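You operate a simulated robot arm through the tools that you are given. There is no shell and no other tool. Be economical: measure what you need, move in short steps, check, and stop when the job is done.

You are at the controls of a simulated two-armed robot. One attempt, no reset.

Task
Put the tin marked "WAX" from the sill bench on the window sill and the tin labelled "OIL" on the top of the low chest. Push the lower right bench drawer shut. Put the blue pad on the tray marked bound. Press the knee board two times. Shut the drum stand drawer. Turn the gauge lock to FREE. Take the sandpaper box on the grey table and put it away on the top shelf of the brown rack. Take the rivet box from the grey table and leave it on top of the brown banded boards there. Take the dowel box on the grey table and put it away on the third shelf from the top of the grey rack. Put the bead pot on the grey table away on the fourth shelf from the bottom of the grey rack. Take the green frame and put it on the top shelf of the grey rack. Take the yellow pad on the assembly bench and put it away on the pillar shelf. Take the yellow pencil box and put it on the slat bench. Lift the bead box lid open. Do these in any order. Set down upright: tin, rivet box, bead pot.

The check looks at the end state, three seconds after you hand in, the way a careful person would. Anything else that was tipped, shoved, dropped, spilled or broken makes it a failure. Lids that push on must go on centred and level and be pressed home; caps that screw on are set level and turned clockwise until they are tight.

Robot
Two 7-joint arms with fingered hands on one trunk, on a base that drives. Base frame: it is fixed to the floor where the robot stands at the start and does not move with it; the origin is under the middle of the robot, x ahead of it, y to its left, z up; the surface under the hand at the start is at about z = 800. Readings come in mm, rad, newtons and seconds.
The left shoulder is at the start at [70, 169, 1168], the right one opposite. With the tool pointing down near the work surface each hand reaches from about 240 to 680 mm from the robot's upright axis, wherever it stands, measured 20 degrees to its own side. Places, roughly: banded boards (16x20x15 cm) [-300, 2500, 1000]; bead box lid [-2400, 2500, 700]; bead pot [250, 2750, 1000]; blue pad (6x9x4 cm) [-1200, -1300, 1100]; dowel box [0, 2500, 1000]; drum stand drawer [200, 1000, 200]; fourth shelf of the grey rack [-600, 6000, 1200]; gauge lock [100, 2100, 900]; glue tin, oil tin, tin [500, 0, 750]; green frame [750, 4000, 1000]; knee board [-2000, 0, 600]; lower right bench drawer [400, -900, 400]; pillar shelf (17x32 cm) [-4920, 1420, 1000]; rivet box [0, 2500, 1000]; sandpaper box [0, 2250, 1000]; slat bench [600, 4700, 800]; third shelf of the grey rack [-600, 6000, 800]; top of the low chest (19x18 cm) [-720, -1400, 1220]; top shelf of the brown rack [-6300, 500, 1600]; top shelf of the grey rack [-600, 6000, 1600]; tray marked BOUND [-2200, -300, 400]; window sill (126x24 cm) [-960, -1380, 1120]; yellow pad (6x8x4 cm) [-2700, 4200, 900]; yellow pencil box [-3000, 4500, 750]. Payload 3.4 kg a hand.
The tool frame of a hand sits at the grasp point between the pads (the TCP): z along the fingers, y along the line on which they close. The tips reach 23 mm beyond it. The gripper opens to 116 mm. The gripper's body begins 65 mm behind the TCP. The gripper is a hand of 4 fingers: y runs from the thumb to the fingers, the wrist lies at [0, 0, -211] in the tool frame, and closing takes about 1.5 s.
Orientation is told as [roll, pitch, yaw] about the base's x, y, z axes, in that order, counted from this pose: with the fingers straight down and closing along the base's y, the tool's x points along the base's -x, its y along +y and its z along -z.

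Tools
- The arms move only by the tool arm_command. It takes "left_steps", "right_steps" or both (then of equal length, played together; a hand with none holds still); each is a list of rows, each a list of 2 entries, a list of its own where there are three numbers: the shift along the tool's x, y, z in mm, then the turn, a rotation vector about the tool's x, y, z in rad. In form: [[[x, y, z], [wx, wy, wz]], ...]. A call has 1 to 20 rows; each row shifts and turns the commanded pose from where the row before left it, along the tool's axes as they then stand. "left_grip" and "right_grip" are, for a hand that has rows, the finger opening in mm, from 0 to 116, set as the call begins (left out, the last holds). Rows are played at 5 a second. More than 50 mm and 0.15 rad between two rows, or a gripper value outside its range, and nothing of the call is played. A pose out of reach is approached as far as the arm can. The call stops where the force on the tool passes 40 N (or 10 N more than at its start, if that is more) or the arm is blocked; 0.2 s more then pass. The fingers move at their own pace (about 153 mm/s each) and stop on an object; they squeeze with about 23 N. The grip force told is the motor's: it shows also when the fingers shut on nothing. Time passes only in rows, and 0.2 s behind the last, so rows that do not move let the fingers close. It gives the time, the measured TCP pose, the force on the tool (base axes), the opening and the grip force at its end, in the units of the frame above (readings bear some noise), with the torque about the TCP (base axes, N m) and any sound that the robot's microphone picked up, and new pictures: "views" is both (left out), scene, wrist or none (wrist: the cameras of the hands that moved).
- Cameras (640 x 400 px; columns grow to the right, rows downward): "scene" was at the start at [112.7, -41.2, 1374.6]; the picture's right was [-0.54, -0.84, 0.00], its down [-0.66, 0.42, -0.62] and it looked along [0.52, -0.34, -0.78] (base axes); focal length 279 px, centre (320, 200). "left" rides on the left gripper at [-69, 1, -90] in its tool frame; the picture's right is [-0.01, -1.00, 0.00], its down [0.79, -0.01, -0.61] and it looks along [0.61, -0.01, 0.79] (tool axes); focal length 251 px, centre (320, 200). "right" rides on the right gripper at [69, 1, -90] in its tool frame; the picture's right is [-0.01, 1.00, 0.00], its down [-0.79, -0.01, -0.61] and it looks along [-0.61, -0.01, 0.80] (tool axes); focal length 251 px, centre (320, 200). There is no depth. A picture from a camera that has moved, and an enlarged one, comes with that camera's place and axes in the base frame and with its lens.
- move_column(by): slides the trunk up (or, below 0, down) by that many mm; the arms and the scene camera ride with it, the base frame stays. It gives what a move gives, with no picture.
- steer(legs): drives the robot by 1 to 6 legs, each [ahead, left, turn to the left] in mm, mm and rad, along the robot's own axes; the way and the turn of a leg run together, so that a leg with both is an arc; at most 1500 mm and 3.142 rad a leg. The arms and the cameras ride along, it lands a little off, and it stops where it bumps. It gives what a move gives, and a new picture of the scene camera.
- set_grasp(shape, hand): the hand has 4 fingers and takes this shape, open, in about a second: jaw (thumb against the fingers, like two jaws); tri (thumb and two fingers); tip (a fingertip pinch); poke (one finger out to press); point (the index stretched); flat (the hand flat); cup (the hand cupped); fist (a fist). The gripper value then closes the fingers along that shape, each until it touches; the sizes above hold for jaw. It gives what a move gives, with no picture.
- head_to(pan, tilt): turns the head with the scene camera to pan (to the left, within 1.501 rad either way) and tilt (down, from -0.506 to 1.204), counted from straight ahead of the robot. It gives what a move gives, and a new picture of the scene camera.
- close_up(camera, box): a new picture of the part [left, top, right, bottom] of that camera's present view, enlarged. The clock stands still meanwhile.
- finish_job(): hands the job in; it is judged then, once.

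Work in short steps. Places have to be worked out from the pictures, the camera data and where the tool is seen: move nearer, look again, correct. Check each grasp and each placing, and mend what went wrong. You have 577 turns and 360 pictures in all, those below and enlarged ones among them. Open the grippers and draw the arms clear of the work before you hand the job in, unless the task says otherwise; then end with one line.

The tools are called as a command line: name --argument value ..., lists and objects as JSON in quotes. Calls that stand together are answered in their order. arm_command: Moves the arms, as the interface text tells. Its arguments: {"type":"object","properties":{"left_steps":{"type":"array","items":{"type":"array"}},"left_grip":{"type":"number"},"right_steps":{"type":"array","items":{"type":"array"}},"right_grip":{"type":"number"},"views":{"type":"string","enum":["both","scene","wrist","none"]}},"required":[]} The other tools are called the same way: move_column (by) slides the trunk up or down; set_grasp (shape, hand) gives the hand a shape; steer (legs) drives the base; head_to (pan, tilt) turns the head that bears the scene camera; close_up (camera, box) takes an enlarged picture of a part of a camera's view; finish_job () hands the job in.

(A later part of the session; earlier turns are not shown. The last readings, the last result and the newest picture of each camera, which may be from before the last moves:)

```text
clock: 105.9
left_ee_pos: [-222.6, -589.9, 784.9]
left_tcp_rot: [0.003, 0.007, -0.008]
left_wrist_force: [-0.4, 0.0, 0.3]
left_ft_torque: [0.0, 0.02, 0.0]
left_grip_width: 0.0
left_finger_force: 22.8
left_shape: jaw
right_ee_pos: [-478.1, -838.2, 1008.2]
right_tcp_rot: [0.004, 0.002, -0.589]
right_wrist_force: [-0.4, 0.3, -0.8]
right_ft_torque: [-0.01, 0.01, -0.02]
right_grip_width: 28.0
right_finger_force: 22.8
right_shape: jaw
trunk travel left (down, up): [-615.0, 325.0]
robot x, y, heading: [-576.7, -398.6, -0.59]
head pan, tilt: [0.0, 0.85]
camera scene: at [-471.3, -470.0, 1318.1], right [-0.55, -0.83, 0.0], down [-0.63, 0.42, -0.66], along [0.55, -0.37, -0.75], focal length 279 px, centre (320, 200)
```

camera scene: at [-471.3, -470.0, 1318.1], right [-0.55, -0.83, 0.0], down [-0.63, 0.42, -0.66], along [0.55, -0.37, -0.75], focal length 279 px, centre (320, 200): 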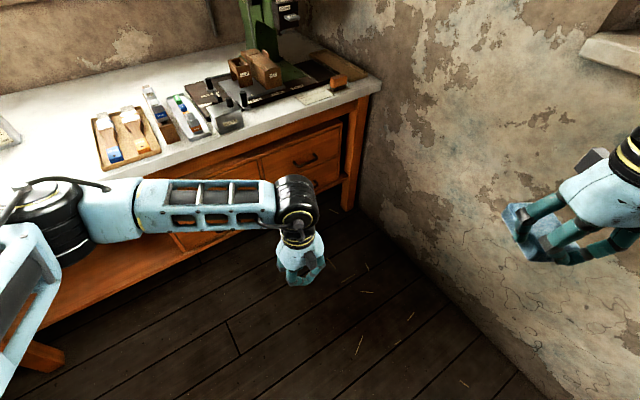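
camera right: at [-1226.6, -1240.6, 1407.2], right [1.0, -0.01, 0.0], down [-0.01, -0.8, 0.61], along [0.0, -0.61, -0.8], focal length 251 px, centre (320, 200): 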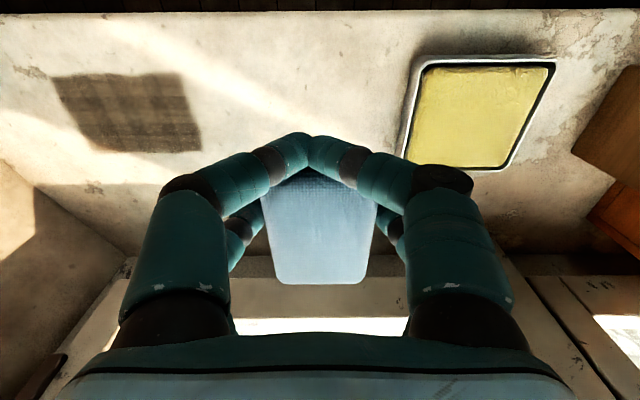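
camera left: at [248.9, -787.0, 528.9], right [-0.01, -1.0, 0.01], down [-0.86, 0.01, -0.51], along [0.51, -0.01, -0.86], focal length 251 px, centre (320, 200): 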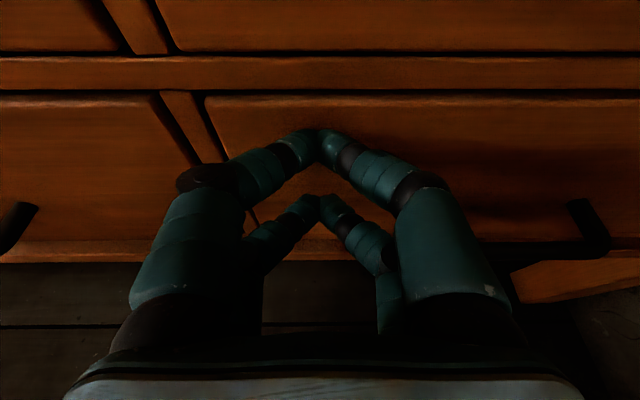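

The bench looks right. I'll turn to face the knee board and BOUND tray area (-x) and look around.

steer --legs '[[0, 0, -2.55]]'

head_to --pan 0 --tilt 0.5

head_to --pan -0.9 --tilt 0.5

```text
clock: 112.4
left_ee_pos: [-978.8, -431.7, 785.0]
left_tcp_rot: [0.002, 0.01, -2.574]
left_wrist_force: [-0.3, -0.4, -0.4]
left_ft_torque: [-0.01, 0.0, -0.01]
left_grip_width: 0.2
left_finger_force: 22.9
left_shape: jaw
right_ee_pos: [-899.7, -85.0, 1009.0]
right_tcp_rot: [0.005, 0.002, 3.132]
right_wrist_force: [0.5, 0.0, -1.1]
right_ft_torque: [-0.01, -0.03, 0.0]
right_grip_width: 27.4
right_finger_force: 23.1
right_shape: jaw
trunk travel left (down, up): [-615.0, 325.0]
robot x, y, heading: [-575.5, -397.8, 3.132]
head pan, tilt: [0.0, 0.85]
camera scene: at [-706.6, -397.3, 1318.1], right [0.01, 1.0, 0.0], down [0.75, -0.01, -0.66], along [-0.66, 0.01, -0.75], focal length 279 px, centre (320, 200)
```

scene: 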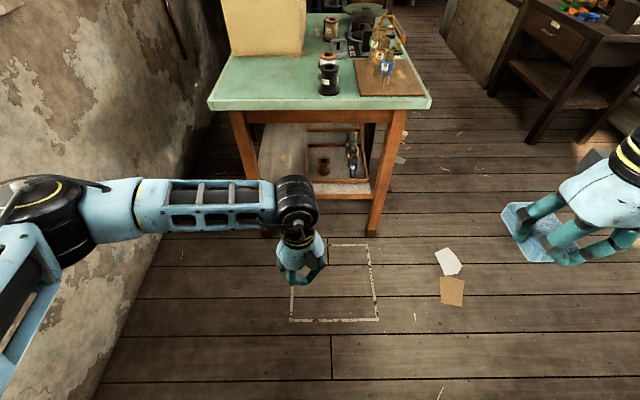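

```text
clock: 113.2
left_ee_pos: [-978.5, -431.4, 785.6]
left_tcp_rot: [0.002, 0.01, -2.574]
left_wrist_force: [-0.1, -0.7, 0.9]
left_ft_torque: [0.01, -0.05, -0.04]
left_grip_width: 0.1
left_finger_force: 23.1
left_shape: jaw
right_ee_pos: [-899.5, -85.4, 1008.3]
right_tcp_rot: [0.003, 0.002, 3.132]
right_wrist_force: [-0.1, 0.1, -0.6]
right_ft_torque: [0.01, -0.02, 0.01]
right_grip_width: 27.6
right_finger_force: 22.5
right_shape: jaw
trunk travel left (down, up): [-615.0, 325.0]
robot x, y, heading: [-575.7, -401.3, 3.128]
head pan, tilt: [0.0, 0.499]
camera scene: at [-719.4, -397.1, 1348.0], right [0.01, 1.0, 0.0], down [0.48, -0.01, -0.88], along [-0.88, 0.01, -0.48], focal length 279 px, centre (320, 200)
```

scene: 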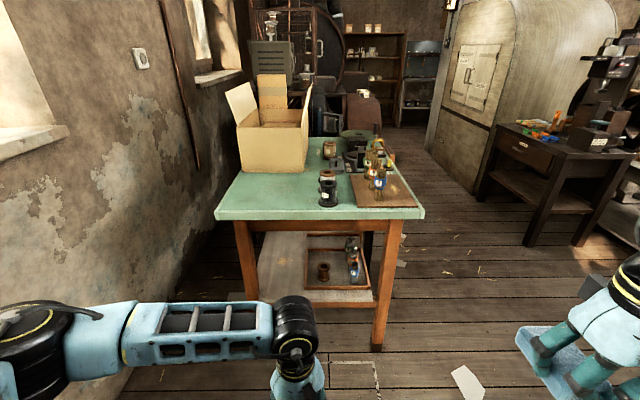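

```text
clock: 114.4
left_ee_pos: [-978.3, -432.1, 785.2]
left_tcp_rot: [0.005, 0.009, -2.574]
left_wrist_force: [-0.2, -0.3, -0.4]
left_ft_torque: [-0.02, 0.02, 0.01]
left_grip_width: 0.1
left_finger_force: 22.9
left_shape: jaw
right_ee_pos: [-899.8, -84.6, 1011.0]
right_tcp_rot: [0.004, 0.002, 3.132]
right_wrist_force: [0.0, -0.2, -0.6]
right_ft_torque: [0.03, -0.02, 0.0]
right_grip_width: 27.6
right_finger_force: 22.8
right_shape: jaw
trunk travel left (down, up): [-615.0, 325.0]
robot x, y, heading: [-580.8, -398.9, 3.131]
head pan, tilt: [-0.901, 0.499]
camera scene: at [-684.3, -326.2, 1348.1], right [0.79, 0.61, 0.0], down [0.29, -0.38, -0.88], along [-0.54, 0.69, -0.48], focal length 279 px, centre (320, 200)
```

scene: 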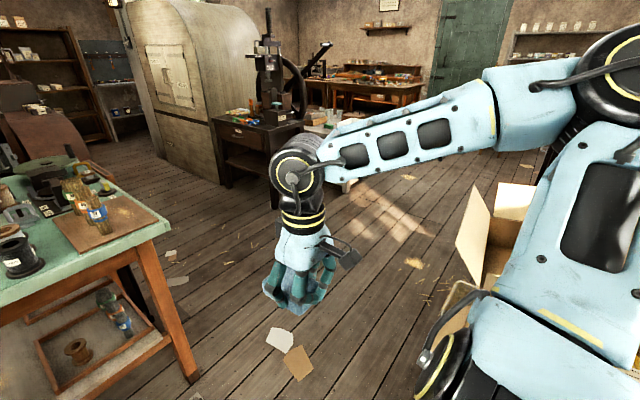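

The green table occupies x < -1665, y -816..22, with the BOUND tray under it reachable from its +y side. I'll skirt the papers on the floor, come to (-1300,700) and turn to face -y.

steer --legs '[[420, 0, 0.01], [0, -1100, 0], [330, 0, 0], [0, 0, 1.571]]'

head_to --pan -0.7 --tilt 0.6

```text
clock: 121.3
left_ee_pos: [-1398.6, 556.5, 785.9]
left_tcp_rot: [0.006, 0.005, -2.562]
left_wrist_force: [0.3, 0.1, 0.3]
left_ft_torque: [-0.02, 0.03, 0.02]
left_grip_width: 0.0
left_finger_force: 23.1
left_shape: jaw
right_ee_pos: [-1323.4, 904.5, 1007.8]
right_tcp_rot: [0.007, 0.001, -3.14]
right_wrist_force: [0.4, 0.4, -0.5]
right_ft_torque: [-0.03, -0.04, -0.02]
right_grip_width: 27.3
right_finger_force: 23.3
right_shape: jaw
trunk travel left (down, up): [-615.0, 325.0]
robot x, y, heading: [-994.5, 590.7, -3.145]
head pan, tilt: [-0.901, 0.499]
stopped in leg 2: the robot was blocked; the commanded pose is now the measured one
camera scene: at [-1104.7, 667.9, 1347.9], right [0.78, 0.62, 0.0], down [0.3, -0.38, -0.88], along [-0.55, 0.69, -0.48], focal length 279 px, centre (320, 200)
```

scene: 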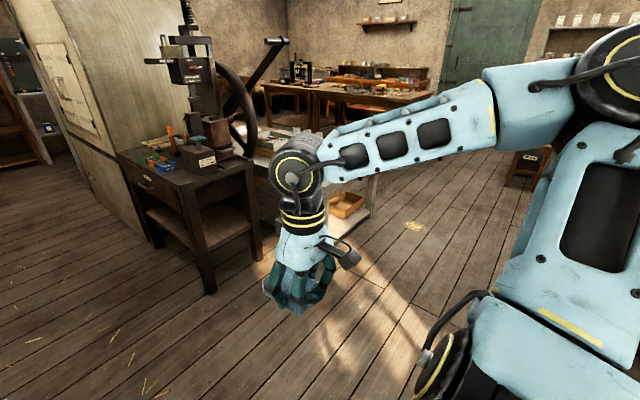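

```text
clock: 122.0
left_ee_pos: [-1398.7, 554.2, 784.2]
left_tcp_rot: [0.002, 0.009, -2.561]
left_wrist_force: [-0.3, -0.1, 0.0]
left_ft_torque: [-0.05, 0.0, 0.0]
left_grip_width: 0.1
left_finger_force: 23.5
left_shape: jaw
right_ee_pos: [-1323.5, 903.2, 1008.9]
right_tcp_rot: [0.005, 0.004, -3.139]
right_wrist_force: [0.3, -0.4, -1.7]
right_ft_torque: [0.0, -0.04, 0.04]
right_grip_width: 27.3
right_finger_force: 23.3
right_shape: jaw
trunk travel left (down, up): [-615.0, 325.0]
robot x, y, heading: [-997.8, 593.0, -3.135]
head pan, tilt: [-0.7, 0.6]
camera scene: at [-1115.6, 649.8, 1339.1], right [0.64, 0.77, 0.0], down [0.43, -0.36, -0.83], along [-0.63, 0.53, -0.56], focal length 279 px, centre (320, 200)
```

scene: 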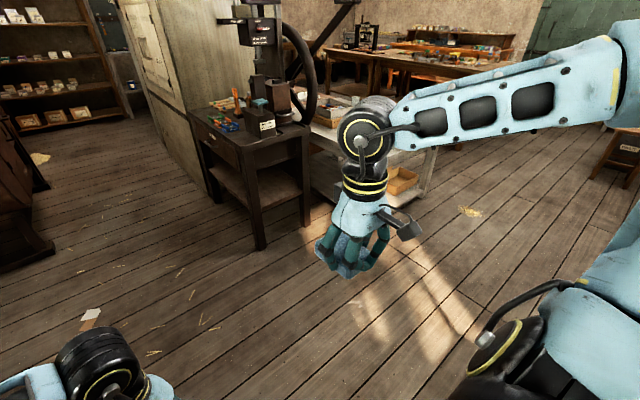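

The base brushed something (probably the box) at y 590. I'll ease off a little, move ahead and turn to face -y.

steer --legs '[[0, 15, 0], [300, 0, 0], [0, -60, 0], [0, 0, 1.571]]'

head_to --pan -0.7 --tilt 0.6

head_to --pan 1.4 --tilt 0.6

```text
clock: 128.8
left_ee_pos: [-1270.2, 233.8, 786.1]
left_tcp_rot: [0.004, 0.009, -1.025]
left_wrist_force: [0.5, 0.4, 0.0]
left_ft_torque: [0.02, 0.0, -0.02]
left_grip_width: 0.0
left_finger_force: 22.9
left_shape: jaw
right_ee_pos: [-1614.3, 321.6, 1010.4]
right_tcp_rot: [0.003, 0.001, -1.606]
right_wrist_force: [-0.3, -0.5, -0.5]
right_ft_torque: [0.03, -0.01, -0.01]
right_grip_width: 27.5
right_finger_force: 23.1
right_shape: jaw
trunk travel left (down, up): [-615.0, 325.0]
robot x, y, heading: [-1293.8, 639.9, -1.606]
head pan, tilt: [-0.7, 0.6]
camera scene: at [-1355.8, 521.2, 1339.0], right [-0.74, 0.67, 0.0], down [0.38, 0.42, -0.82], along [-0.55, -0.61, -0.57], focal length 279 px, centre (320, 200)
```

scene: 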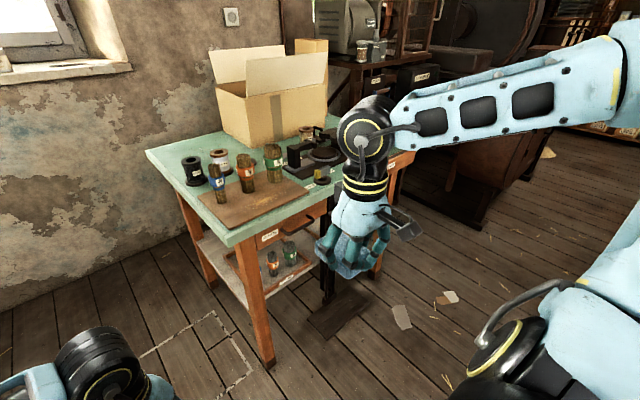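

```text
clock: 129.3
left_ee_pos: [-1270.4, 235.0, 785.7]
left_tcp_rot: [0.002, 0.009, -1.027]
left_wrist_force: [0.7, -0.8, -0.9]
left_ft_torque: [0.0, 0.03, 0.01]
left_grip_width: 0.0
left_finger_force: 22.6
left_shape: jaw
right_ee_pos: [-1615.3, 322.0, 1009.9]
right_tcp_rot: [0.003, 0.001, -1.606]
right_wrist_force: [1.0, -0.2, -0.2]
right_ft_torque: [0.0, -0.02, -0.03]
right_grip_width: 27.4
right_finger_force: 23.2
right_shape: jaw
trunk travel left (down, up): [-615.0, 325.0]
robot x, y, heading: [-1296.0, 638.1, -1.604]
head pan, tilt: [-0.7, 0.6]
camera scene: at [-1355.8, 521.2, 1339.0], right [-0.74, 0.67, 0.0], down [0.38, 0.42, -0.82], along [-0.55, -0.61, -0.57], focal length 279 px, centre (320, 200)
```

scene: 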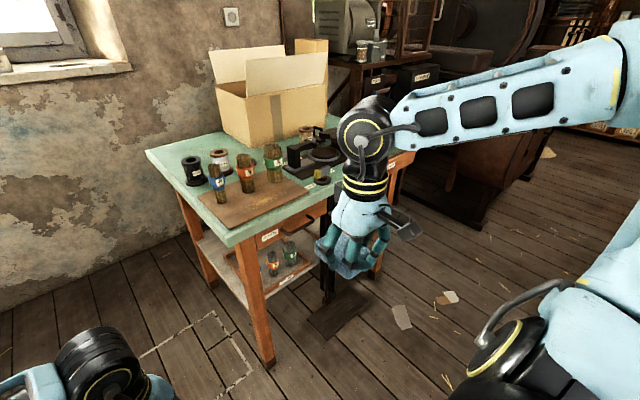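

```text
clock: 131.3
left_ee_pos: [-1269.4, 234.8, 785.1]
left_tcp_rot: [0.005, 0.008, -1.027]
left_wrist_force: [0.8, 0.0, 0.3]
left_ft_torque: [0.03, -0.04, 0.01]
left_grip_width: 0.0
left_finger_force: 23.1
left_shape: jaw
right_ee_pos: [-1615.5, 321.8, 1010.1]
right_tcp_rot: [0.003, 0.002, -1.606]
right_wrist_force: [0.9, 0.7, -0.5]
right_ft_torque: [0.04, 0.0, -0.01]
right_grip_width: 27.7
right_finger_force: 23.2
right_shape: jaw
trunk travel left (down, up): [-615.0, 325.0]
robot x, y, heading: [-1292.9, 639.1, -1.603]
head pan, tilt: [1.4, 0.6]
camera scene: at [-1210.1, 568.8, 1339.0], right [-0.2, -0.98, 0.0], down [-0.55, 0.12, -0.83], along [0.81, -0.17, -0.56], focal length 279 px, centre (320, 200)
```

scene: 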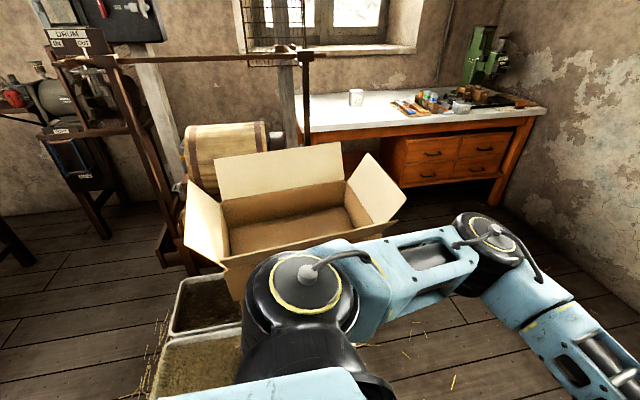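

The box is upright and the way is clear. I'll strafe right along the green table to face the knee board.

steer --legs '[[0, 0, 0.034], [0, -720, 0]]'

head_to --pan 0 --tilt 0.75

```text
clock: 135.7
left_ee_pos: [-1984.1, 239.8, 785.2]
left_tcp_rot: [0.003, 0.008, -1.008]
left_wrist_force: [0.0, -0.7, 0.6]
left_ft_torque: [0.0, 0.04, -0.02]
left_grip_width: 0.2
left_finger_force: 23.4
left_shape: jaw
right_ee_pos: [-2334.0, 321.7, 1009.8]
right_tcp_rot: [0.004, 0.001, -1.586]
right_wrist_force: [-0.2, -0.8, -1.4]
right_ft_torque: [0.01, 0.0, 0.01]
right_grip_width: 27.5
right_finger_force: 22.6
right_shape: jaw
trunk travel left (down, up): [-615.0, 325.0]
robot x, y, heading: [-2017.1, 643.8, -1.585]
head pan, tilt: [1.4, 0.6]
camera scene: at [-1931.9, 575.9, 1339.0], right [-0.18, -0.98, 0.0], down [-0.56, 0.1, -0.83], along [0.81, -0.15, -0.56], focal length 279 px, centre (320, 200)
```

scene: 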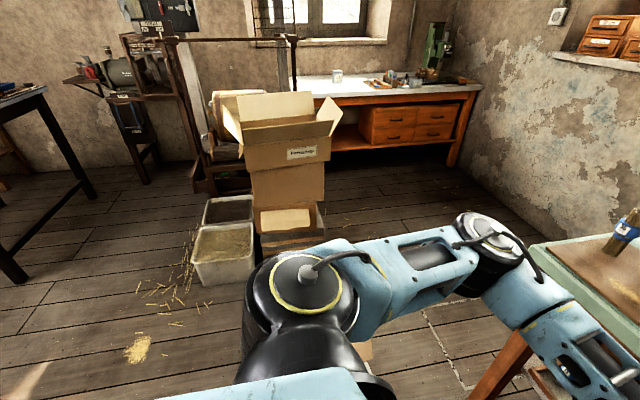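

```text
clock: 137.2
left_ee_pos: [-1984.9, 239.6, 785.4]
left_tcp_rot: [0.005, 0.009, -1.008]
left_wrist_force: [-0.2, 0.0, -0.2]
left_ft_torque: [0.03, -0.01, 0.0]
left_grip_width: 0.0
left_finger_force: 22.9
left_shape: jaw
right_ee_pos: [-2332.2, 320.8, 1009.7]
right_tcp_rot: [0.003, 0.0, -1.587]
right_wrist_force: [0.4, -0.3, -1.1]
right_ft_torque: [-0.02, -0.05, 0.0]
right_grip_width: 27.4
right_finger_force: 23.2
right_shape: jaw
trunk travel left (down, up): [-615.0, 325.0]
robot x, y, heading: [-2019.0, 643.7, -1.586]
head pan, tilt: [0.0, 0.75]
camera scene: at [-2019.9, 509.4, 1326.2], right [-1.0, 0.01, 0.0], down [0.01, 0.68, -0.73], along [-0.01, -0.73, -0.68], focal length 279 px, centre (320, 200)
```

scene: 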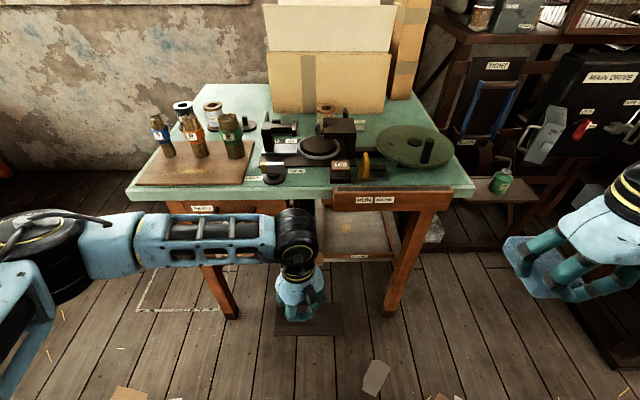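

I see the table with a labelled orange board at its front and trays on the lower shelf. I'll enlarge that part.

close_up --camera "scene" --box '[140, 170, 480, 380]'

```text
1.88 times, centred on (310, 275) of scene
camera zoom: at [-2019.9, 509.4, 1326.2], right [-1.0, 0.01, 0.0], down [0.01, 0.68, -0.73], along [-0.01, -0.73, -0.68], focal length 524 px, centre (339, 59)
```

zoom: 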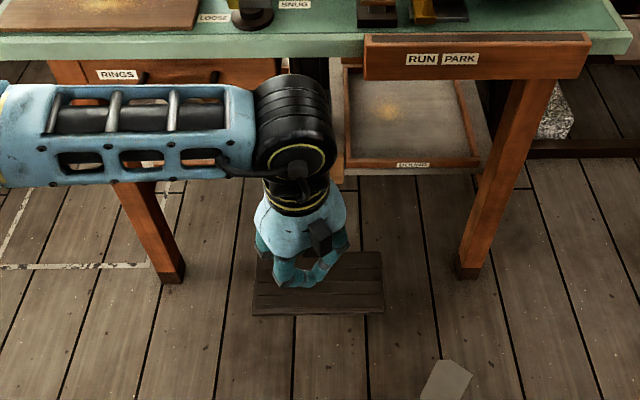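

The board with RUN/PARK is at x about -2214, and the knee board (x about -2000, z 600) is hidden behind my left arm. I'll swing the left hand to the left and look.

arm_command --left_steps '[[[-27, 42, 0], [0, 0, 0]], [[-27, 42, 0], [0, 0, 0]], [[-27, 42, 0], [0, 0, 0]], [[-27, 42, 0], [0, 0, 0]], [[-27, 42, 0], [0, 0, 0]], [[0, 0, 0], [0, 0, 0.14]], [[0, 0, 0], [0, 0, 0.14]], [[0, 0, 0], [0, 0, 0.14]], [[0, 0, 0], [0, 0, 0.14]]]' --views "scene"

close_up --camera "scene" --box '[240, 170, 480, 320]'

```text
clock: 139.2
left_ee_pos: [-1735.7, 238.5, 785.9]
left_tcp_rot: [-0.001, 0.009, -1.568]
left_wrist_force: [-0.8, 0.7, 0.3]
left_ft_torque: [-0.03, -0.01, 0.04]
left_grip_width: 0.1
left_finger_force: 23.1
left_shape: jaw
right_ee_pos: [-2332.8, 321.4, 1009.7]
right_tcp_rot: [0.005, 0.003, -1.586]
right_wrist_force: [0.2, -0.4, -0.7]
right_ft_torque: [0.01, 0.03, 0.03]
right_grip_width: 27.2
right_finger_force: 22.6
right_shape: jaw
trunk travel left (down, up): [-615.0, 325.0]
robot x, y, heading: [-2015.6, 640.4, -1.584]
head pan, tilt: [0.0, 0.75]
camera scene: at [-2020.0, 509.3, 1326.1], right [-1.0, 0.01, 0.0], down [0.01, 0.68, -0.73], along [-0.01, -0.73, -0.68], focal length 279 px, centre (320, 200)
```

scene: 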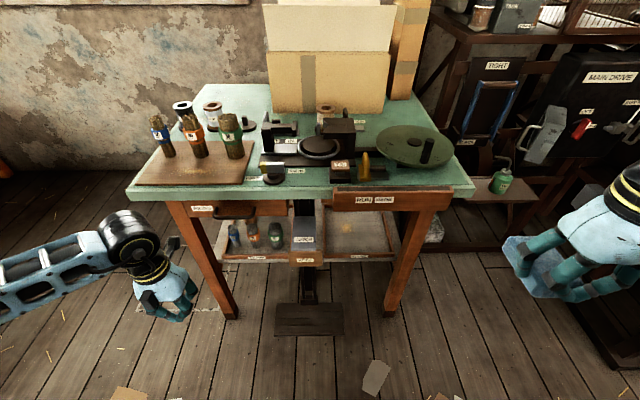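

```text
2.67 times, centred on (360, 245) of scene
camera zoom: at [-2020.0, 509.3, 1326.1], right [-1.0, 0.01, 0.0], down [0.01, 0.68, -0.73], along [-0.01, -0.73, -0.68], focal length 743 px, centre (213, 80)
```

zoom: 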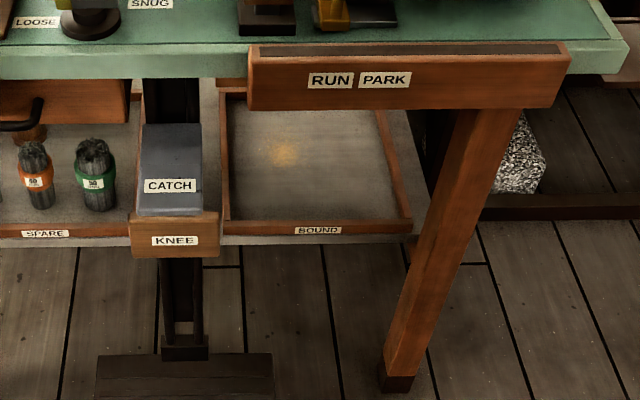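

Now I can see the KNEE board at about (-1983,0,600) and the BOUND tray on the lower shelf. I'll tilt the free left hand forward, lower the trunk and line it up in front of the knee board.

arm_command --left_steps '[[[-40, 0, 0], [0, 0, 0]], [[-40, 0, 0], [0, 0, 0]], [[-20, 0, 0], [0, -0.15, 0]], [[0, 0, 0], [0, -0.15, 0]], [[0, 0, 0], [0, -0.15, 0]], [[0, 0, 0], [0, -0.15, 0]], [[0, 0, 0], [0, -0.15, 0]], [[0, 0, 0], [0, -0.15, 0]], [[0, 0, 0], [0, -0.15, 0]], [[0, 0, 0], [0, -0.15, 0]]]' --views "none"

move_column --by -185

arm_command --left_steps '[[[0, -42, 0], [0, 0, 0]], [[0, -42, 0], [0, 0, 0]], [[0, -42, 0], [0, 0, 0]], [[0, -42, 0], [0, 0, 0]], [[0, -42, 0], [0, 0, 0]], [[0, -35, 0], [0, 0, 0]]]' --views "both"

```text
clock: 141.4
left_ee_pos: [-1735.3, 139.1, 783.3]
left_tcp_rot: [-0.003, -0.789, -1.564]
left_wrist_force: [0.6, -0.7, 0.5]
left_ft_torque: [-0.03, 0.03, 0.02]
left_grip_width: 0.0
left_finger_force: 22.9
left_shape: jaw
left hand out of reach, approached as far as the arm can: row 8, 9, 10
right_ee_pos: [-2330.5, 321.8, 1010.3]
right_tcp_rot: [0.005, -0.001, -1.586]
right_wrist_force: [0.1, 0.2, -0.4]
right_ft_torque: [0.02, -0.01, -0.02]
right_grip_width: 27.5
right_finger_force: 22.7
right_shape: jaw
trunk travel left (down, up): [-615.0, 325.0]
robot x, y, heading: [-2014.6, 642.5, -1.588]
head pan, tilt: [0.0, 0.75]
```

```text
clock: 143.4
left_ee_pos: [-1734.5, 137.8, 597.3]
left_tcp_rot: [-0.002, -0.789, -1.565]
left_wrist_force: [-1.1, 0.4, -0.1]
left_ft_torque: [0.0, 0.0, -0.01]
left_grip_width: 0.0
left_finger_force: 23.6
left_shape: jaw
right_ee_pos: [-2332.2, 321.1, 826.0]
right_tcp_rot: [0.002, 0.001, -1.585]
right_wrist_force: [-0.1, -0.1, -0.8]
right_ft_torque: [0.01, 0.0, -0.03]
right_grip_width: 27.3
right_finger_force: 22.9
right_shape: jaw
trunk travel left (down, up): [-430.0, 510.0]
robot x, y, heading: [-2019.6, 640.6, -1.586]
head pan, tilt: [0.0, 0.75]
```

```text
clock: 144.8
left_ee_pos: [-1981.8, 137.5, 600.1]
left_tcp_rot: [-0.001, -0.79, -1.566]
left_wrist_force: [-0.6, 0.0, 0.5]
left_ft_torque: [0.0, 0.0, 0.0]
left_grip_width: 0.0
left_finger_force: 23.3
left_shape: jaw
left hand out of reach, approached as far as the arm can: row 1
right_ee_pos: [-2332.8, 321.3, 824.0]
right_tcp_rot: [0.003, 0.0, -1.586]
right_wrist_force: [0.6, 0.0, -0.9]
right_ft_torque: [0.02, -0.01, 0.0]
right_grip_width: 27.2
right_finger_force: 23.0
right_shape: jaw
trunk travel left (down, up): [-430.0, 510.0]
robot x, y, heading: [-2018.6, 644.3, -1.583]
head pan, tilt: [0.0, 0.75]
camera scene: at [-2020.7, 509.3, 1141.1], right [-1.0, 0.01, 0.0], down [0.01, 0.68, -0.73], along [-0.01, -0.73, -0.68], focal length 279 px, centre (320, 200)
camera left: at [-1980.8, 154.0, 710.9], right [-1.0, -0.01, 0.01], down [-0.01, 0.99, -0.14], along [-0.01, -0.14, -0.99], focal length 251 px, centre (320, 200)
```

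scene: 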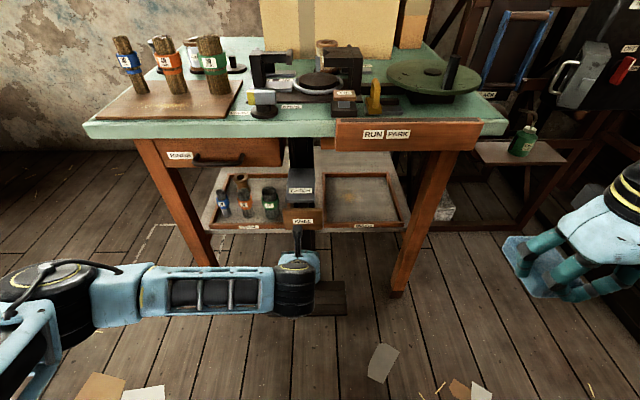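
left: 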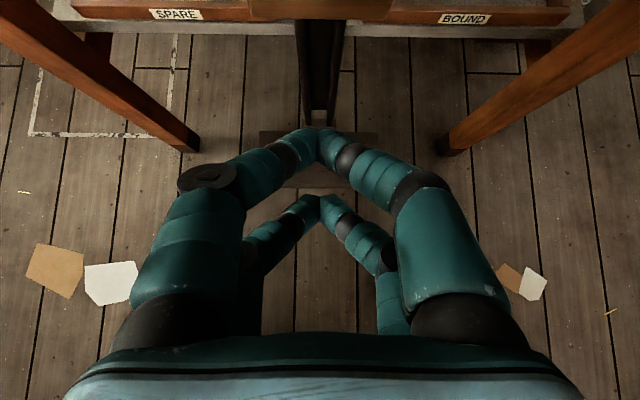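

The fingertips are lined up with the knee board at about z 585. I'll advance 90 mm, then press slowly with force watching.

arm_command --left_steps '[[[-14.1, 0, 14.2], [0, 0, 0]], [[-14.1, 0, 14.2], [0, 0, 0]], [[-14.1, 0, 14.2], [0, 0, 0]], [[-14.1, 0, 14.2], [0, 0, 0]]]' --views "both"

close_up --camera "scene" --box '[240, 160, 380, 260]'

```text
clock: 145.8
left_ee_pos: [-1979.6, 57.5, 597.9]
left_tcp_rot: [-0.001, -0.79, -1.564]
left_wrist_force: [-0.1, 0.0, -0.2]
left_ft_torque: [-0.01, 0.05, -0.01]
left_grip_width: 0.0
left_finger_force: 23.3
left_shape: jaw
right_ee_pos: [-2332.0, 320.0, 824.9]
right_tcp_rot: [0.004, 0.002, -1.586]
right_wrist_force: [0.9, -0.3, -0.6]
right_ft_torque: [0.03, 0.02, 0.02]
right_grip_width: 27.3
right_finger_force: 22.9
right_shape: jaw
trunk travel left (down, up): [-430.0, 510.0]
robot x, y, heading: [-2018.2, 640.5, -1.586]
head pan, tilt: [0.0, 0.75]
camera scene: at [-2020.1, 509.2, 1141.1], right [-1.0, 0.01, 0.0], down [0.01, 0.68, -0.73], along [-0.01, -0.73, -0.68], focal length 279 px, centre (320, 200)
camera left: at [-1978.6, 73.6, 709.2], right [-1.0, -0.01, 0.01], down [-0.01, 0.99, -0.14], along [-0.01, -0.14, -0.99], focal length 251 px, centre (320, 200)
```

scene: 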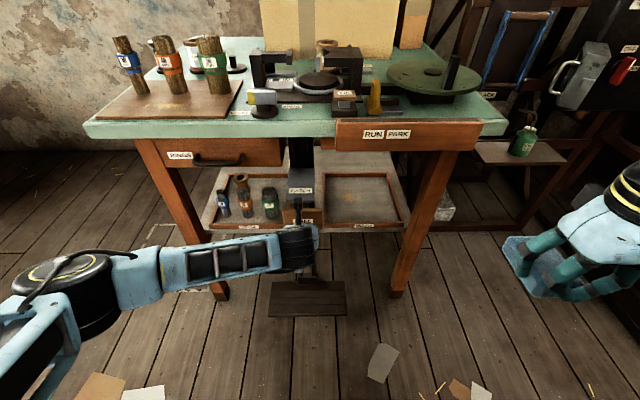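
left: 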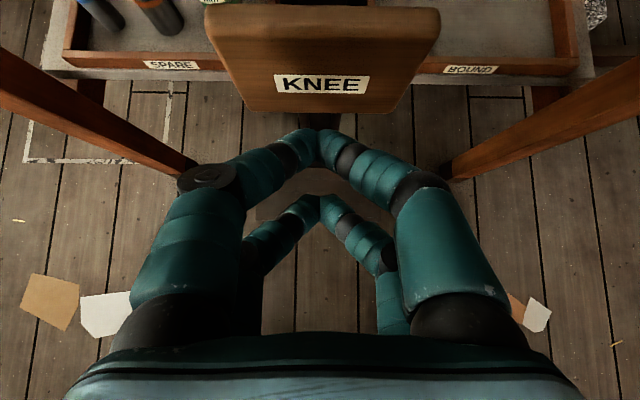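

```text
4.00 times, centred on (310, 210) of scene
camera zoom: at [-2020.1, 509.2, 1141.1], right [-1.0, 0.01, 0.0], down [0.01, 0.68, -0.73], along [-0.01, -0.73, -0.68], focal length 1114 px, centre (360, 160)
```

zoom: 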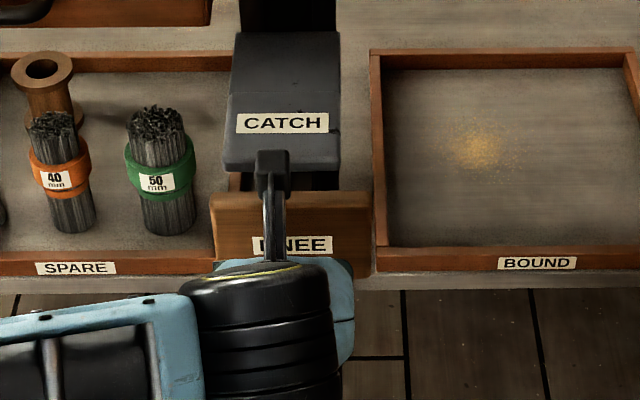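

The fingertips are near the board's lower edge, with the board spanning z about 567..634. I'll raise 28 mm, then press in slowly.

arm_command --left_steps '[[[-20, 0, -19.7], [0, 0, 0]], [[-5.7, 0, 5.7], [0, 0, 0]], [[-3.5, 0, 3.5], [0, 0, 0]], [[-3.5, 0, 3.5], [0, 0, 0]]]' --views "wrist"

```text
clock: 146.8
left_ee_pos: [-1979.6, 39.3, 626.8]
left_tcp_rot: [-0.001, -0.79, -1.564]
left_wrist_force: [-0.2, -0.5, 0.0]
left_ft_torque: [0.03, 0.0, 0.02]
left_grip_width: 0.0
left_finger_force: 22.7
left_shape: jaw
right_ee_pos: [-2331.9, 322.5, 823.6]
right_tcp_rot: [0.003, 0.002, -1.587]
right_wrist_force: [-0.2, -0.2, -1.0]
right_ft_torque: [0.03, 0.03, -0.02]
right_grip_width: 27.5
right_finger_force: 22.9
right_shape: jaw
trunk travel left (down, up): [-430.0, 510.0]
robot x, y, heading: [-2017.6, 641.1, -1.586]
head pan, tilt: [0.0, 0.75]
camera left: at [-1977.9, 54.7, 737.2], right [-1.0, -0.01, 0.01], down [-0.01, 0.99, -0.14], along [-0.01, -0.14, -0.99], focal length 251 px, centre (320, 200)
```

left: 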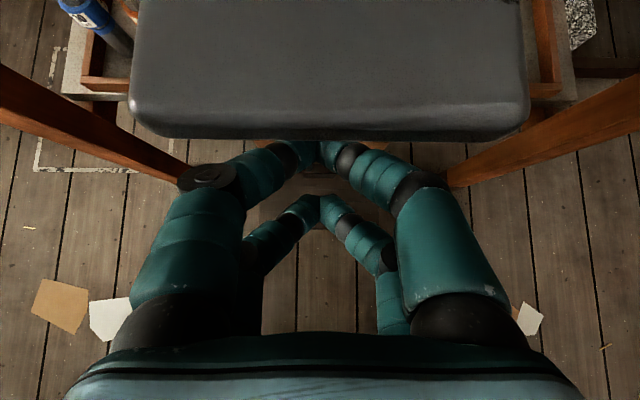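

The CATCH plate overhangs just above my fingers, so I'll lower 12 mm for clearance. Then I'll press in small steps.

arm_command --left_steps '[[[8.5, 0, 8.5], [0, 0, 0]], [[-3.5, 0, 3.5], [0, 0, 0]], [[-3.5, 0, 3.5], [0, 0, 0]], [[-3.5, 0, 3.5], [0, 0, 0]], [[-3.5, 0, 3.5], [0, 0, 0]]]' --views "wrist"

```text
clock: 148.0
left_ee_pos: [-1978.5, 18.9, 615.6]
left_tcp_rot: [-0.003, -0.791, -1.564]
left_wrist_force: [-1.0, -0.1, 0.7]
left_ft_torque: [0.02, -0.02, -0.01]
left_grip_width: 0.0
left_finger_force: 22.8
left_shape: jaw
right_ee_pos: [-2332.2, 321.5, 824.2]
right_tcp_rot: [0.004, 0.001, -1.588]
right_wrist_force: [-0.4, -0.1, -0.4]
right_ft_torque: [0.01, 0.0, 0.01]
right_grip_width: 27.3
right_finger_force: 23.4
right_shape: jaw
trunk travel left (down, up): [-430.0, 510.0]
robot x, y, heading: [-2017.5, 644.2, -1.58]
head pan, tilt: [0.0, 0.75]
camera left: at [-1978.5, 34.2, 725.8], right [-1.0, -0.01, 0.01], down [-0.01, 0.99, -0.14], along [-0.01, -0.14, -0.99], focal length 251 px, centre (320, 200)
```

left: 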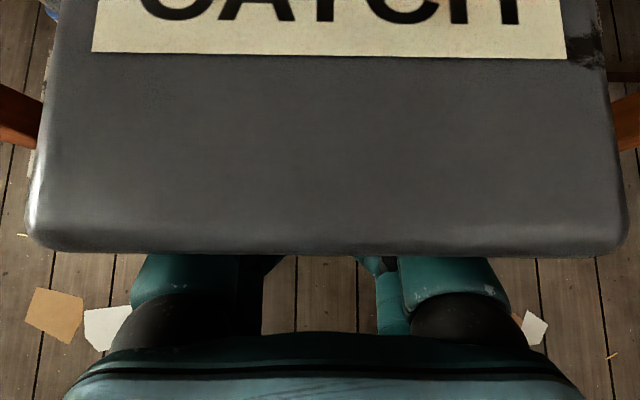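

The CATCH plate is too close above the hand at this tilt, so I'll back off. I'll make the hand nearly horizontal and lower, so it passes under the CATCH.

arm_command --left_steps '[[[14.1, 0, -14.2], [0, 0, 0]], [[14.1, 0, -14.2], [0, 0, 0]], [[14.1, 0, -14.2], [0, 0, 0]], [[14.1, 0, -14.2], [0, 0, 0]], [[14.2, 0, 14.1], [0, 0, 0]], [[14.2, 0, 14.1], [0, -0.14, 0]], [[0, 0, 0], [0, -0.14, 0]], [[0, 0, 0], [0, -0.14, 0]], [[0, 0, 0], [0, -0.14, 0]]]' --views "both"

```text
clock: 150.0
left_ee_pos: [-2006.4, 102.9, 600.0]
left_tcp_rot: [0.009, -1.342, -1.562]
left_wrist_force: [-0.8, -0.1, -0.3]
left_ft_torque: [0.04, -0.03, 0.02]
left_grip_width: 0.0
left_finger_force: 22.9
left_shape: jaw
left hand out of reach, approached as far as the arm can: row 9
right_ee_pos: [-2331.9, 321.6, 824.4]
right_tcp_rot: [0.003, 0.0, -1.586]
right_wrist_force: [0.4, -0.3, -0.6]
right_ft_torque: [0.03, 0.0, 0.03]
right_grip_width: 27.4
right_finger_force: 23.2
right_shape: jaw
trunk travel left (down, up): [-430.0, 510.0]
robot x, y, heading: [-2016.4, 646.7, -1.589]
head pan, tilt: [0.0, 0.75]
camera scene: at [-2020.5, 509.7, 1141.2], right [-1.0, 0.01, 0.0], down [0.01, 0.68, -0.73], along [-0.01, -0.73, -0.68], focal length 279 px, centre (320, 200)
camera left: at [-2007.3, 174.9, 685.3], right [-1.0, -0.02, 0.01], down [-0.02, 0.77, -0.64], along [0.01, -0.64, -0.77], focal length 251 px, centre (320, 200)
```

scene: 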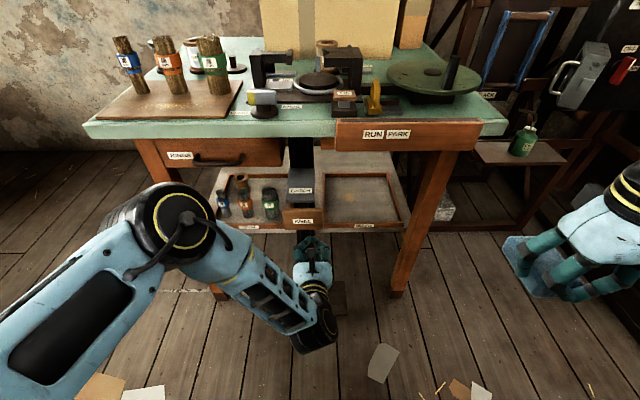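
left: 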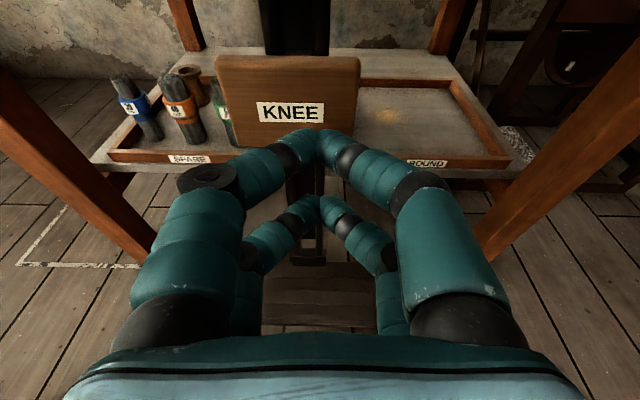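

The view is clear: the knee board's front is at y about -23, z 534..611, centred at x -1983. I'll align on it and advance.

arm_command --left_steps '[[[24, 23, 5.7], [0, 0, 0]], [[-6.8, 0, 29.2], [0, 0, 0]], [[-6.8, 0, 29.2], [0, 0, 0]], [[-4.5, 0, 19.5], [0, 0, 0]]]' --views "wrist"

```text
clock: 151.0
left_ee_pos: [-2014.2, 25.2, 606.7]
left_tcp_rot: [0.0, -1.345, -1.56]
left_wrist_force: [0.1, 0.2, 0.4]
left_ft_torque: [0.0, 0.0, -0.05]
left_grip_width: 0.0
left_finger_force: 23.4
left_shape: jaw
left hand out of reach, approached as far as the arm can: row 1, 2, 4
right_ee_pos: [-2331.4, 321.5, 824.7]
right_tcp_rot: [0.003, 0.002, -1.589]
right_wrist_force: [0.1, 0.1, -0.8]
right_ft_torque: [0.05, -0.01, 0.02]
right_grip_width: 27.4
right_finger_force: 22.5
right_shape: jaw
trunk travel left (down, up): [-430.0, 510.0]
robot x, y, heading: [-2017.7, 643.8, -1.582]
head pan, tilt: [0.0, 0.75]
camera left: at [-2015.0, 97.4, 692.6], right [-1.0, -0.01, 0.01], down [-0.02, 0.77, -0.64], along [0.0, -0.64, -0.77], focal length 251 px, centre (320, 200)
```

left: 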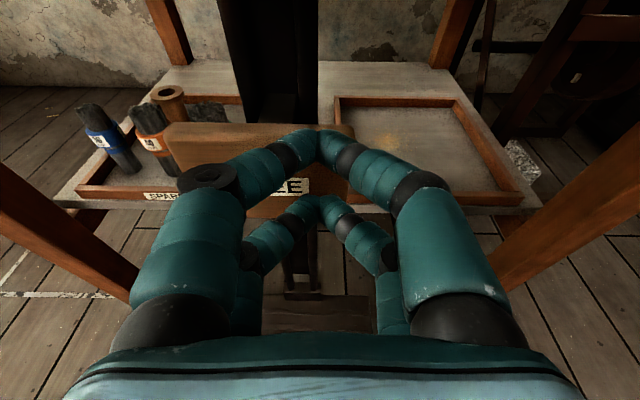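

The arm is at a limit, so I'll use the trunk (down 32) and base (left 30) to centre the fingertips on the board.

move_column --by -32

steer --legs '[[0, 30, 0]]'

arm_command --left_steps '[[[-2.3, 0, 9.7], [0, 0, 0]], [[-1.1, 0, 4.9], [0, 0, 0]], [[-1.1, 0, 4.9], [0, 0, 0]]]' --views "both"

```text
clock: 151.8
left_ee_pos: [-2014.8, 26.1, 575.2]
left_tcp_rot: [-0.001, -1.345, -1.561]
left_wrist_force: [0.0, 0.0, -0.6]
left_ft_torque: [0.04, 0.02, 0.01]
left_grip_width: 0.0
left_finger_force: 22.9
left_shape: jaw
right_ee_pos: [-2331.7, 321.3, 793.0]
right_tcp_rot: [0.003, -0.001, -1.586]
right_wrist_force: [-0.1, 0.5, -0.8]
right_ft_torque: [0.01, 0.0, 0.01]
right_grip_width: 27.3
right_finger_force: 22.8
right_shape: jaw
trunk travel left (down, up): [-398.0, 542.0]
robot x, y, heading: [-2016.4, 641.8, -1.585]
head pan, tilt: [0.0, 0.75]
```

```text
clock: 152.7
left_ee_pos: [-1983.9, 25.2, 575.3]
left_tcp_rot: [-0.006, -1.343, -1.555]
left_wrist_force: [0.8, -0.5, -0.7]
left_ft_torque: [0.03, 0.01, 0.02]
left_grip_width: 0.0
left_finger_force: 23.2
left_shape: jaw
right_ee_pos: [-2300.9, 320.8, 791.8]
right_tcp_rot: [0.002, 0.0, -1.586]
right_wrist_force: [0.4, 0.4, -0.6]
right_ft_torque: [0.03, 0.05, -0.03]
right_grip_width: 27.2
right_finger_force: 22.7
right_shape: jaw
trunk travel left (down, up): [-398.0, 542.0]
robot x, y, heading: [-1987.2, 643.1, -1.588]
head pan, tilt: [0.0, 0.75]
camera scene: at [-1988.3, 509.0, 1109.2], right [-1.0, 0.01, 0.0], down [0.01, 0.68, -0.73], along [-0.01, -0.73, -0.68], focal length 279 px, centre (320, 200)
```

scene: 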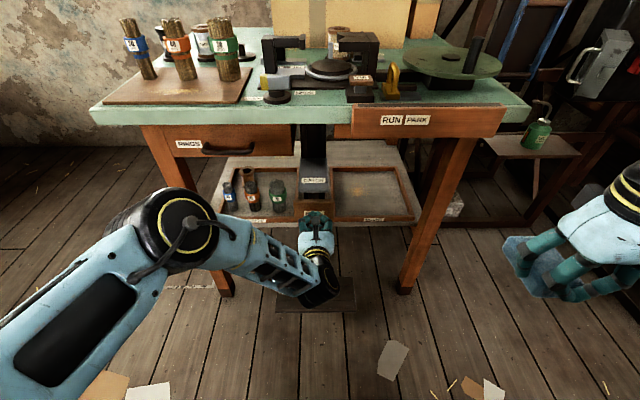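

```text
clock: 153.4
left_ee_pos: [-1983.4, 6.1, 576.0]
left_tcp_rot: [0.004, -1.344, -1.562]
left_wrist_force: [0.5, 5.8, -1.1]
left_ft_torque: [-0.06, -0.02, 0.06]
left_grip_width: 0.0
left_finger_force: 23.1
left_shape: jaw
right_ee_pos: [-2303.0, 322.1, 793.2]
right_tcp_rot: [0.004, 0.001, -1.588]
right_wrist_force: [0.9, 0.5, -1.2]
right_ft_torque: [0.05, -0.01, -0.02]
right_grip_width: 27.2
right_finger_force: 23.2
right_shape: jaw
trunk travel left (down, up): [-398.0, 542.0]
robot x, y, heading: [-1983.9, 642.4, -1.588]
head pan, tilt: [0.0, 0.75]
camera scene: at [-1989.5, 509.5, 1109.2], right [-1.0, 0.01, 0.0], down [0.01, 0.68, -0.73], along [-0.01, -0.73, -0.68], focal length 279 px, centre (320, 200)
camera left: at [-1984.4, 77.9, 661.2], right [-1.0, -0.01, 0.01], down [-0.02, 0.77, -0.64], along [0.0, -0.64, -0.77], focal length 251 px, centre (320, 200)
```

scene: 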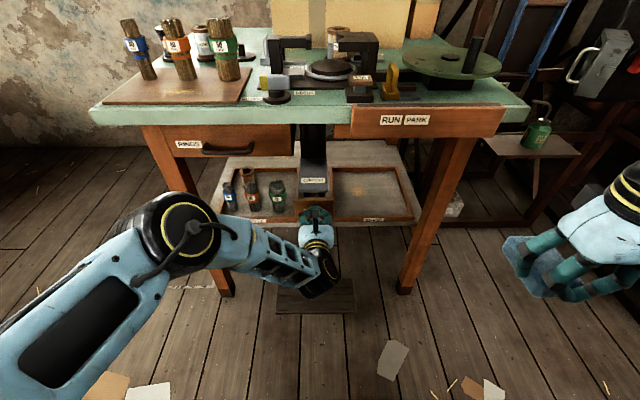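
left: 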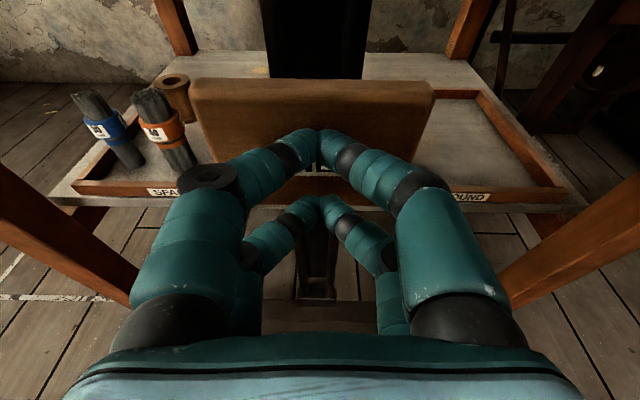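

Contact force is 6 N. I'll press further in 3 mm steps and listen for a click.

arm_command --left_steps '[[[-0.7, 0, 2.9], [0, 0, 0]], [[-0.7, 0, 2.9], [0, 0, 0]], [[-0.7, 0, 2.9], [0, 0, 0]], [[-0.7, 0, 2.9], [0, 0, 0]], [[-0.7, 0, 2.9], [0, 0, 0]], [[-0.7, 0, 2.9], [0, 0, 0]]]' --views "none"

```text
clock: 154.8
left_ee_pos: [-1984.1, -13.0, 576.2]
left_tcp_rot: [0.004, -1.344, -1.561]
left_wrist_force: [1.1, 9.4, 0.4]
left_ft_torque: [-0.15, 0.0, 0.1]
left_grip_width: 0.2
left_finger_force: 22.5
left_shape: jaw
right_ee_pos: [-2302.4, 323.2, 792.9]
right_tcp_rot: [0.003, 0.001, -1.585]
right_wrist_force: [-0.9, 0.2, 0.1]
right_ft_torque: [0.05, 0.01, -0.01]
right_grip_width: 27.5
right_finger_force: 22.9
right_shape: jaw
trunk travel left (down, up): [-398.0, 542.0]
robot x, y, heading: [-1984.4, 638.1, -1.584]
head pan, tilt: [0.0, 0.75]
```

It's a spring: the force rises slowly with travel. I'll keep pressing toward its stop.

arm_command --left_steps '[[[-0.7, 0, 2.9], [0, 0, 0]], [[-0.7, 0, 2.9], [0, 0, 0]], [[-0.7, 0, 2.9], [0, 0, 0]], [[-0.7, 0, 2.9], [0, 0, 0]], [[-0.7, 0, 2.9], [0, 0, 0]], [[-0.7, 0, 2.9], [0, 0, 0]]]' --views "wrist"

```text
clock: 156.2
left_ee_pos: [-1984.3, -26.7, 576.0]
left_tcp_rot: [-0.002, -1.344, -1.558]
left_wrist_force: [2.3, 40.0, -4.8]
left_ft_torque: [-0.54, 0.12, 0.25]
left_grip_width: 0.0
left_finger_force: 22.7
left_shape: jaw
right_ee_pos: [-2301.6, 323.0, 793.7]
right_tcp_rot: [0.004, -0.003, -1.583]
right_wrist_force: [-0.1, -0.1, -0.8]
right_ft_torque: [0.03, 0.02, 0.01]
right_grip_width: 27.5
right_finger_force: 23.0
right_shape: jaw
trunk travel left (down, up): [-398.0, 542.0]
robot x, y, heading: [-1987.7, 642.4, -1.583]
head pan, tilt: [0.0, 0.75]
camera left: at [-1984.1, 44.7, 661.9], right [-1.0, -0.01, 0.01], down [-0.02, 0.77, -0.64], along [0.0, -0.64, -0.77], focal length 251 px, centre (320, 200)
```

left: 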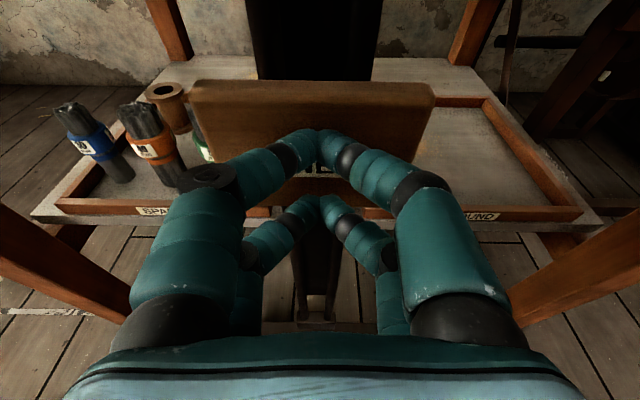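

I've reached the end stop at 40 N, so that's press one. I'll withdraw 60 mm to let it return fully.

arm_command --left_steps '[[[3.4, 0, -14.6], [0, 0, 0]], [[3.4, 0, -14.6], [0, 0, 0]], [[3.4, 0, -14.6], [0, 0, 0]], [[3.4, 0, -14.6], [0, 0, 0]], [[0, 0, 0], [0, 0, 0]]]' --views "both"

```text
clock: 157.4
left_ee_pos: [-1983.3, 28.5, 575.5]
left_tcp_rot: [0.002, -1.343, -1.56]
left_wrist_force: [-0.3, -0.9, -0.9]
left_ft_torque: [-0.04, 0.0, 0.03]
left_grip_width: 0.0
left_finger_force: 23.1
left_shape: jaw
right_ee_pos: [-2301.6, 320.6, 792.1]
right_tcp_rot: [0.003, 0.001, -1.586]
right_wrist_force: [-0.1, -0.3, -0.8]
right_ft_torque: [0.03, -0.03, -0.02]
right_grip_width: 27.3
right_finger_force: 23.6
right_shape: jaw
trunk travel left (down, up): [-398.0, 542.0]
robot x, y, heading: [-1984.9, 642.1, -1.581]
head pan, tilt: [0.0, 0.75]
camera scene: at [-1989.5, 508.8, 1109.1], right [-1.0, 0.01, 0.0], down [0.01, 0.68, -0.73], along [-0.01, -0.73, -0.68], focal length 279 px, centre (320, 200)
camera left: at [-1983.1, 101.5, 661.3], right [-1.0, -0.01, 0.01], down [-0.02, 0.77, -0.64], along [0.0, -0.64, -0.77], focal length 251 px, centre (320, 200)
```

scene: 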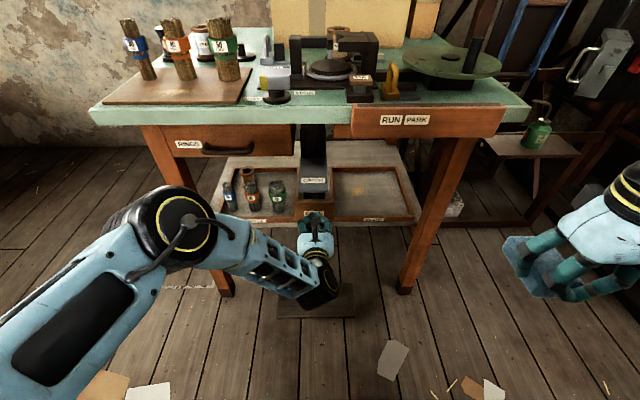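
left: 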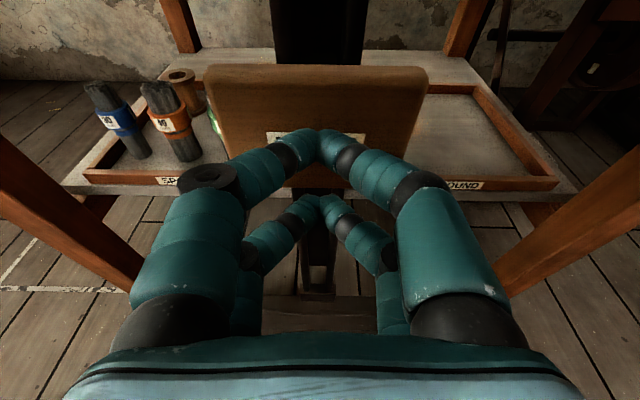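

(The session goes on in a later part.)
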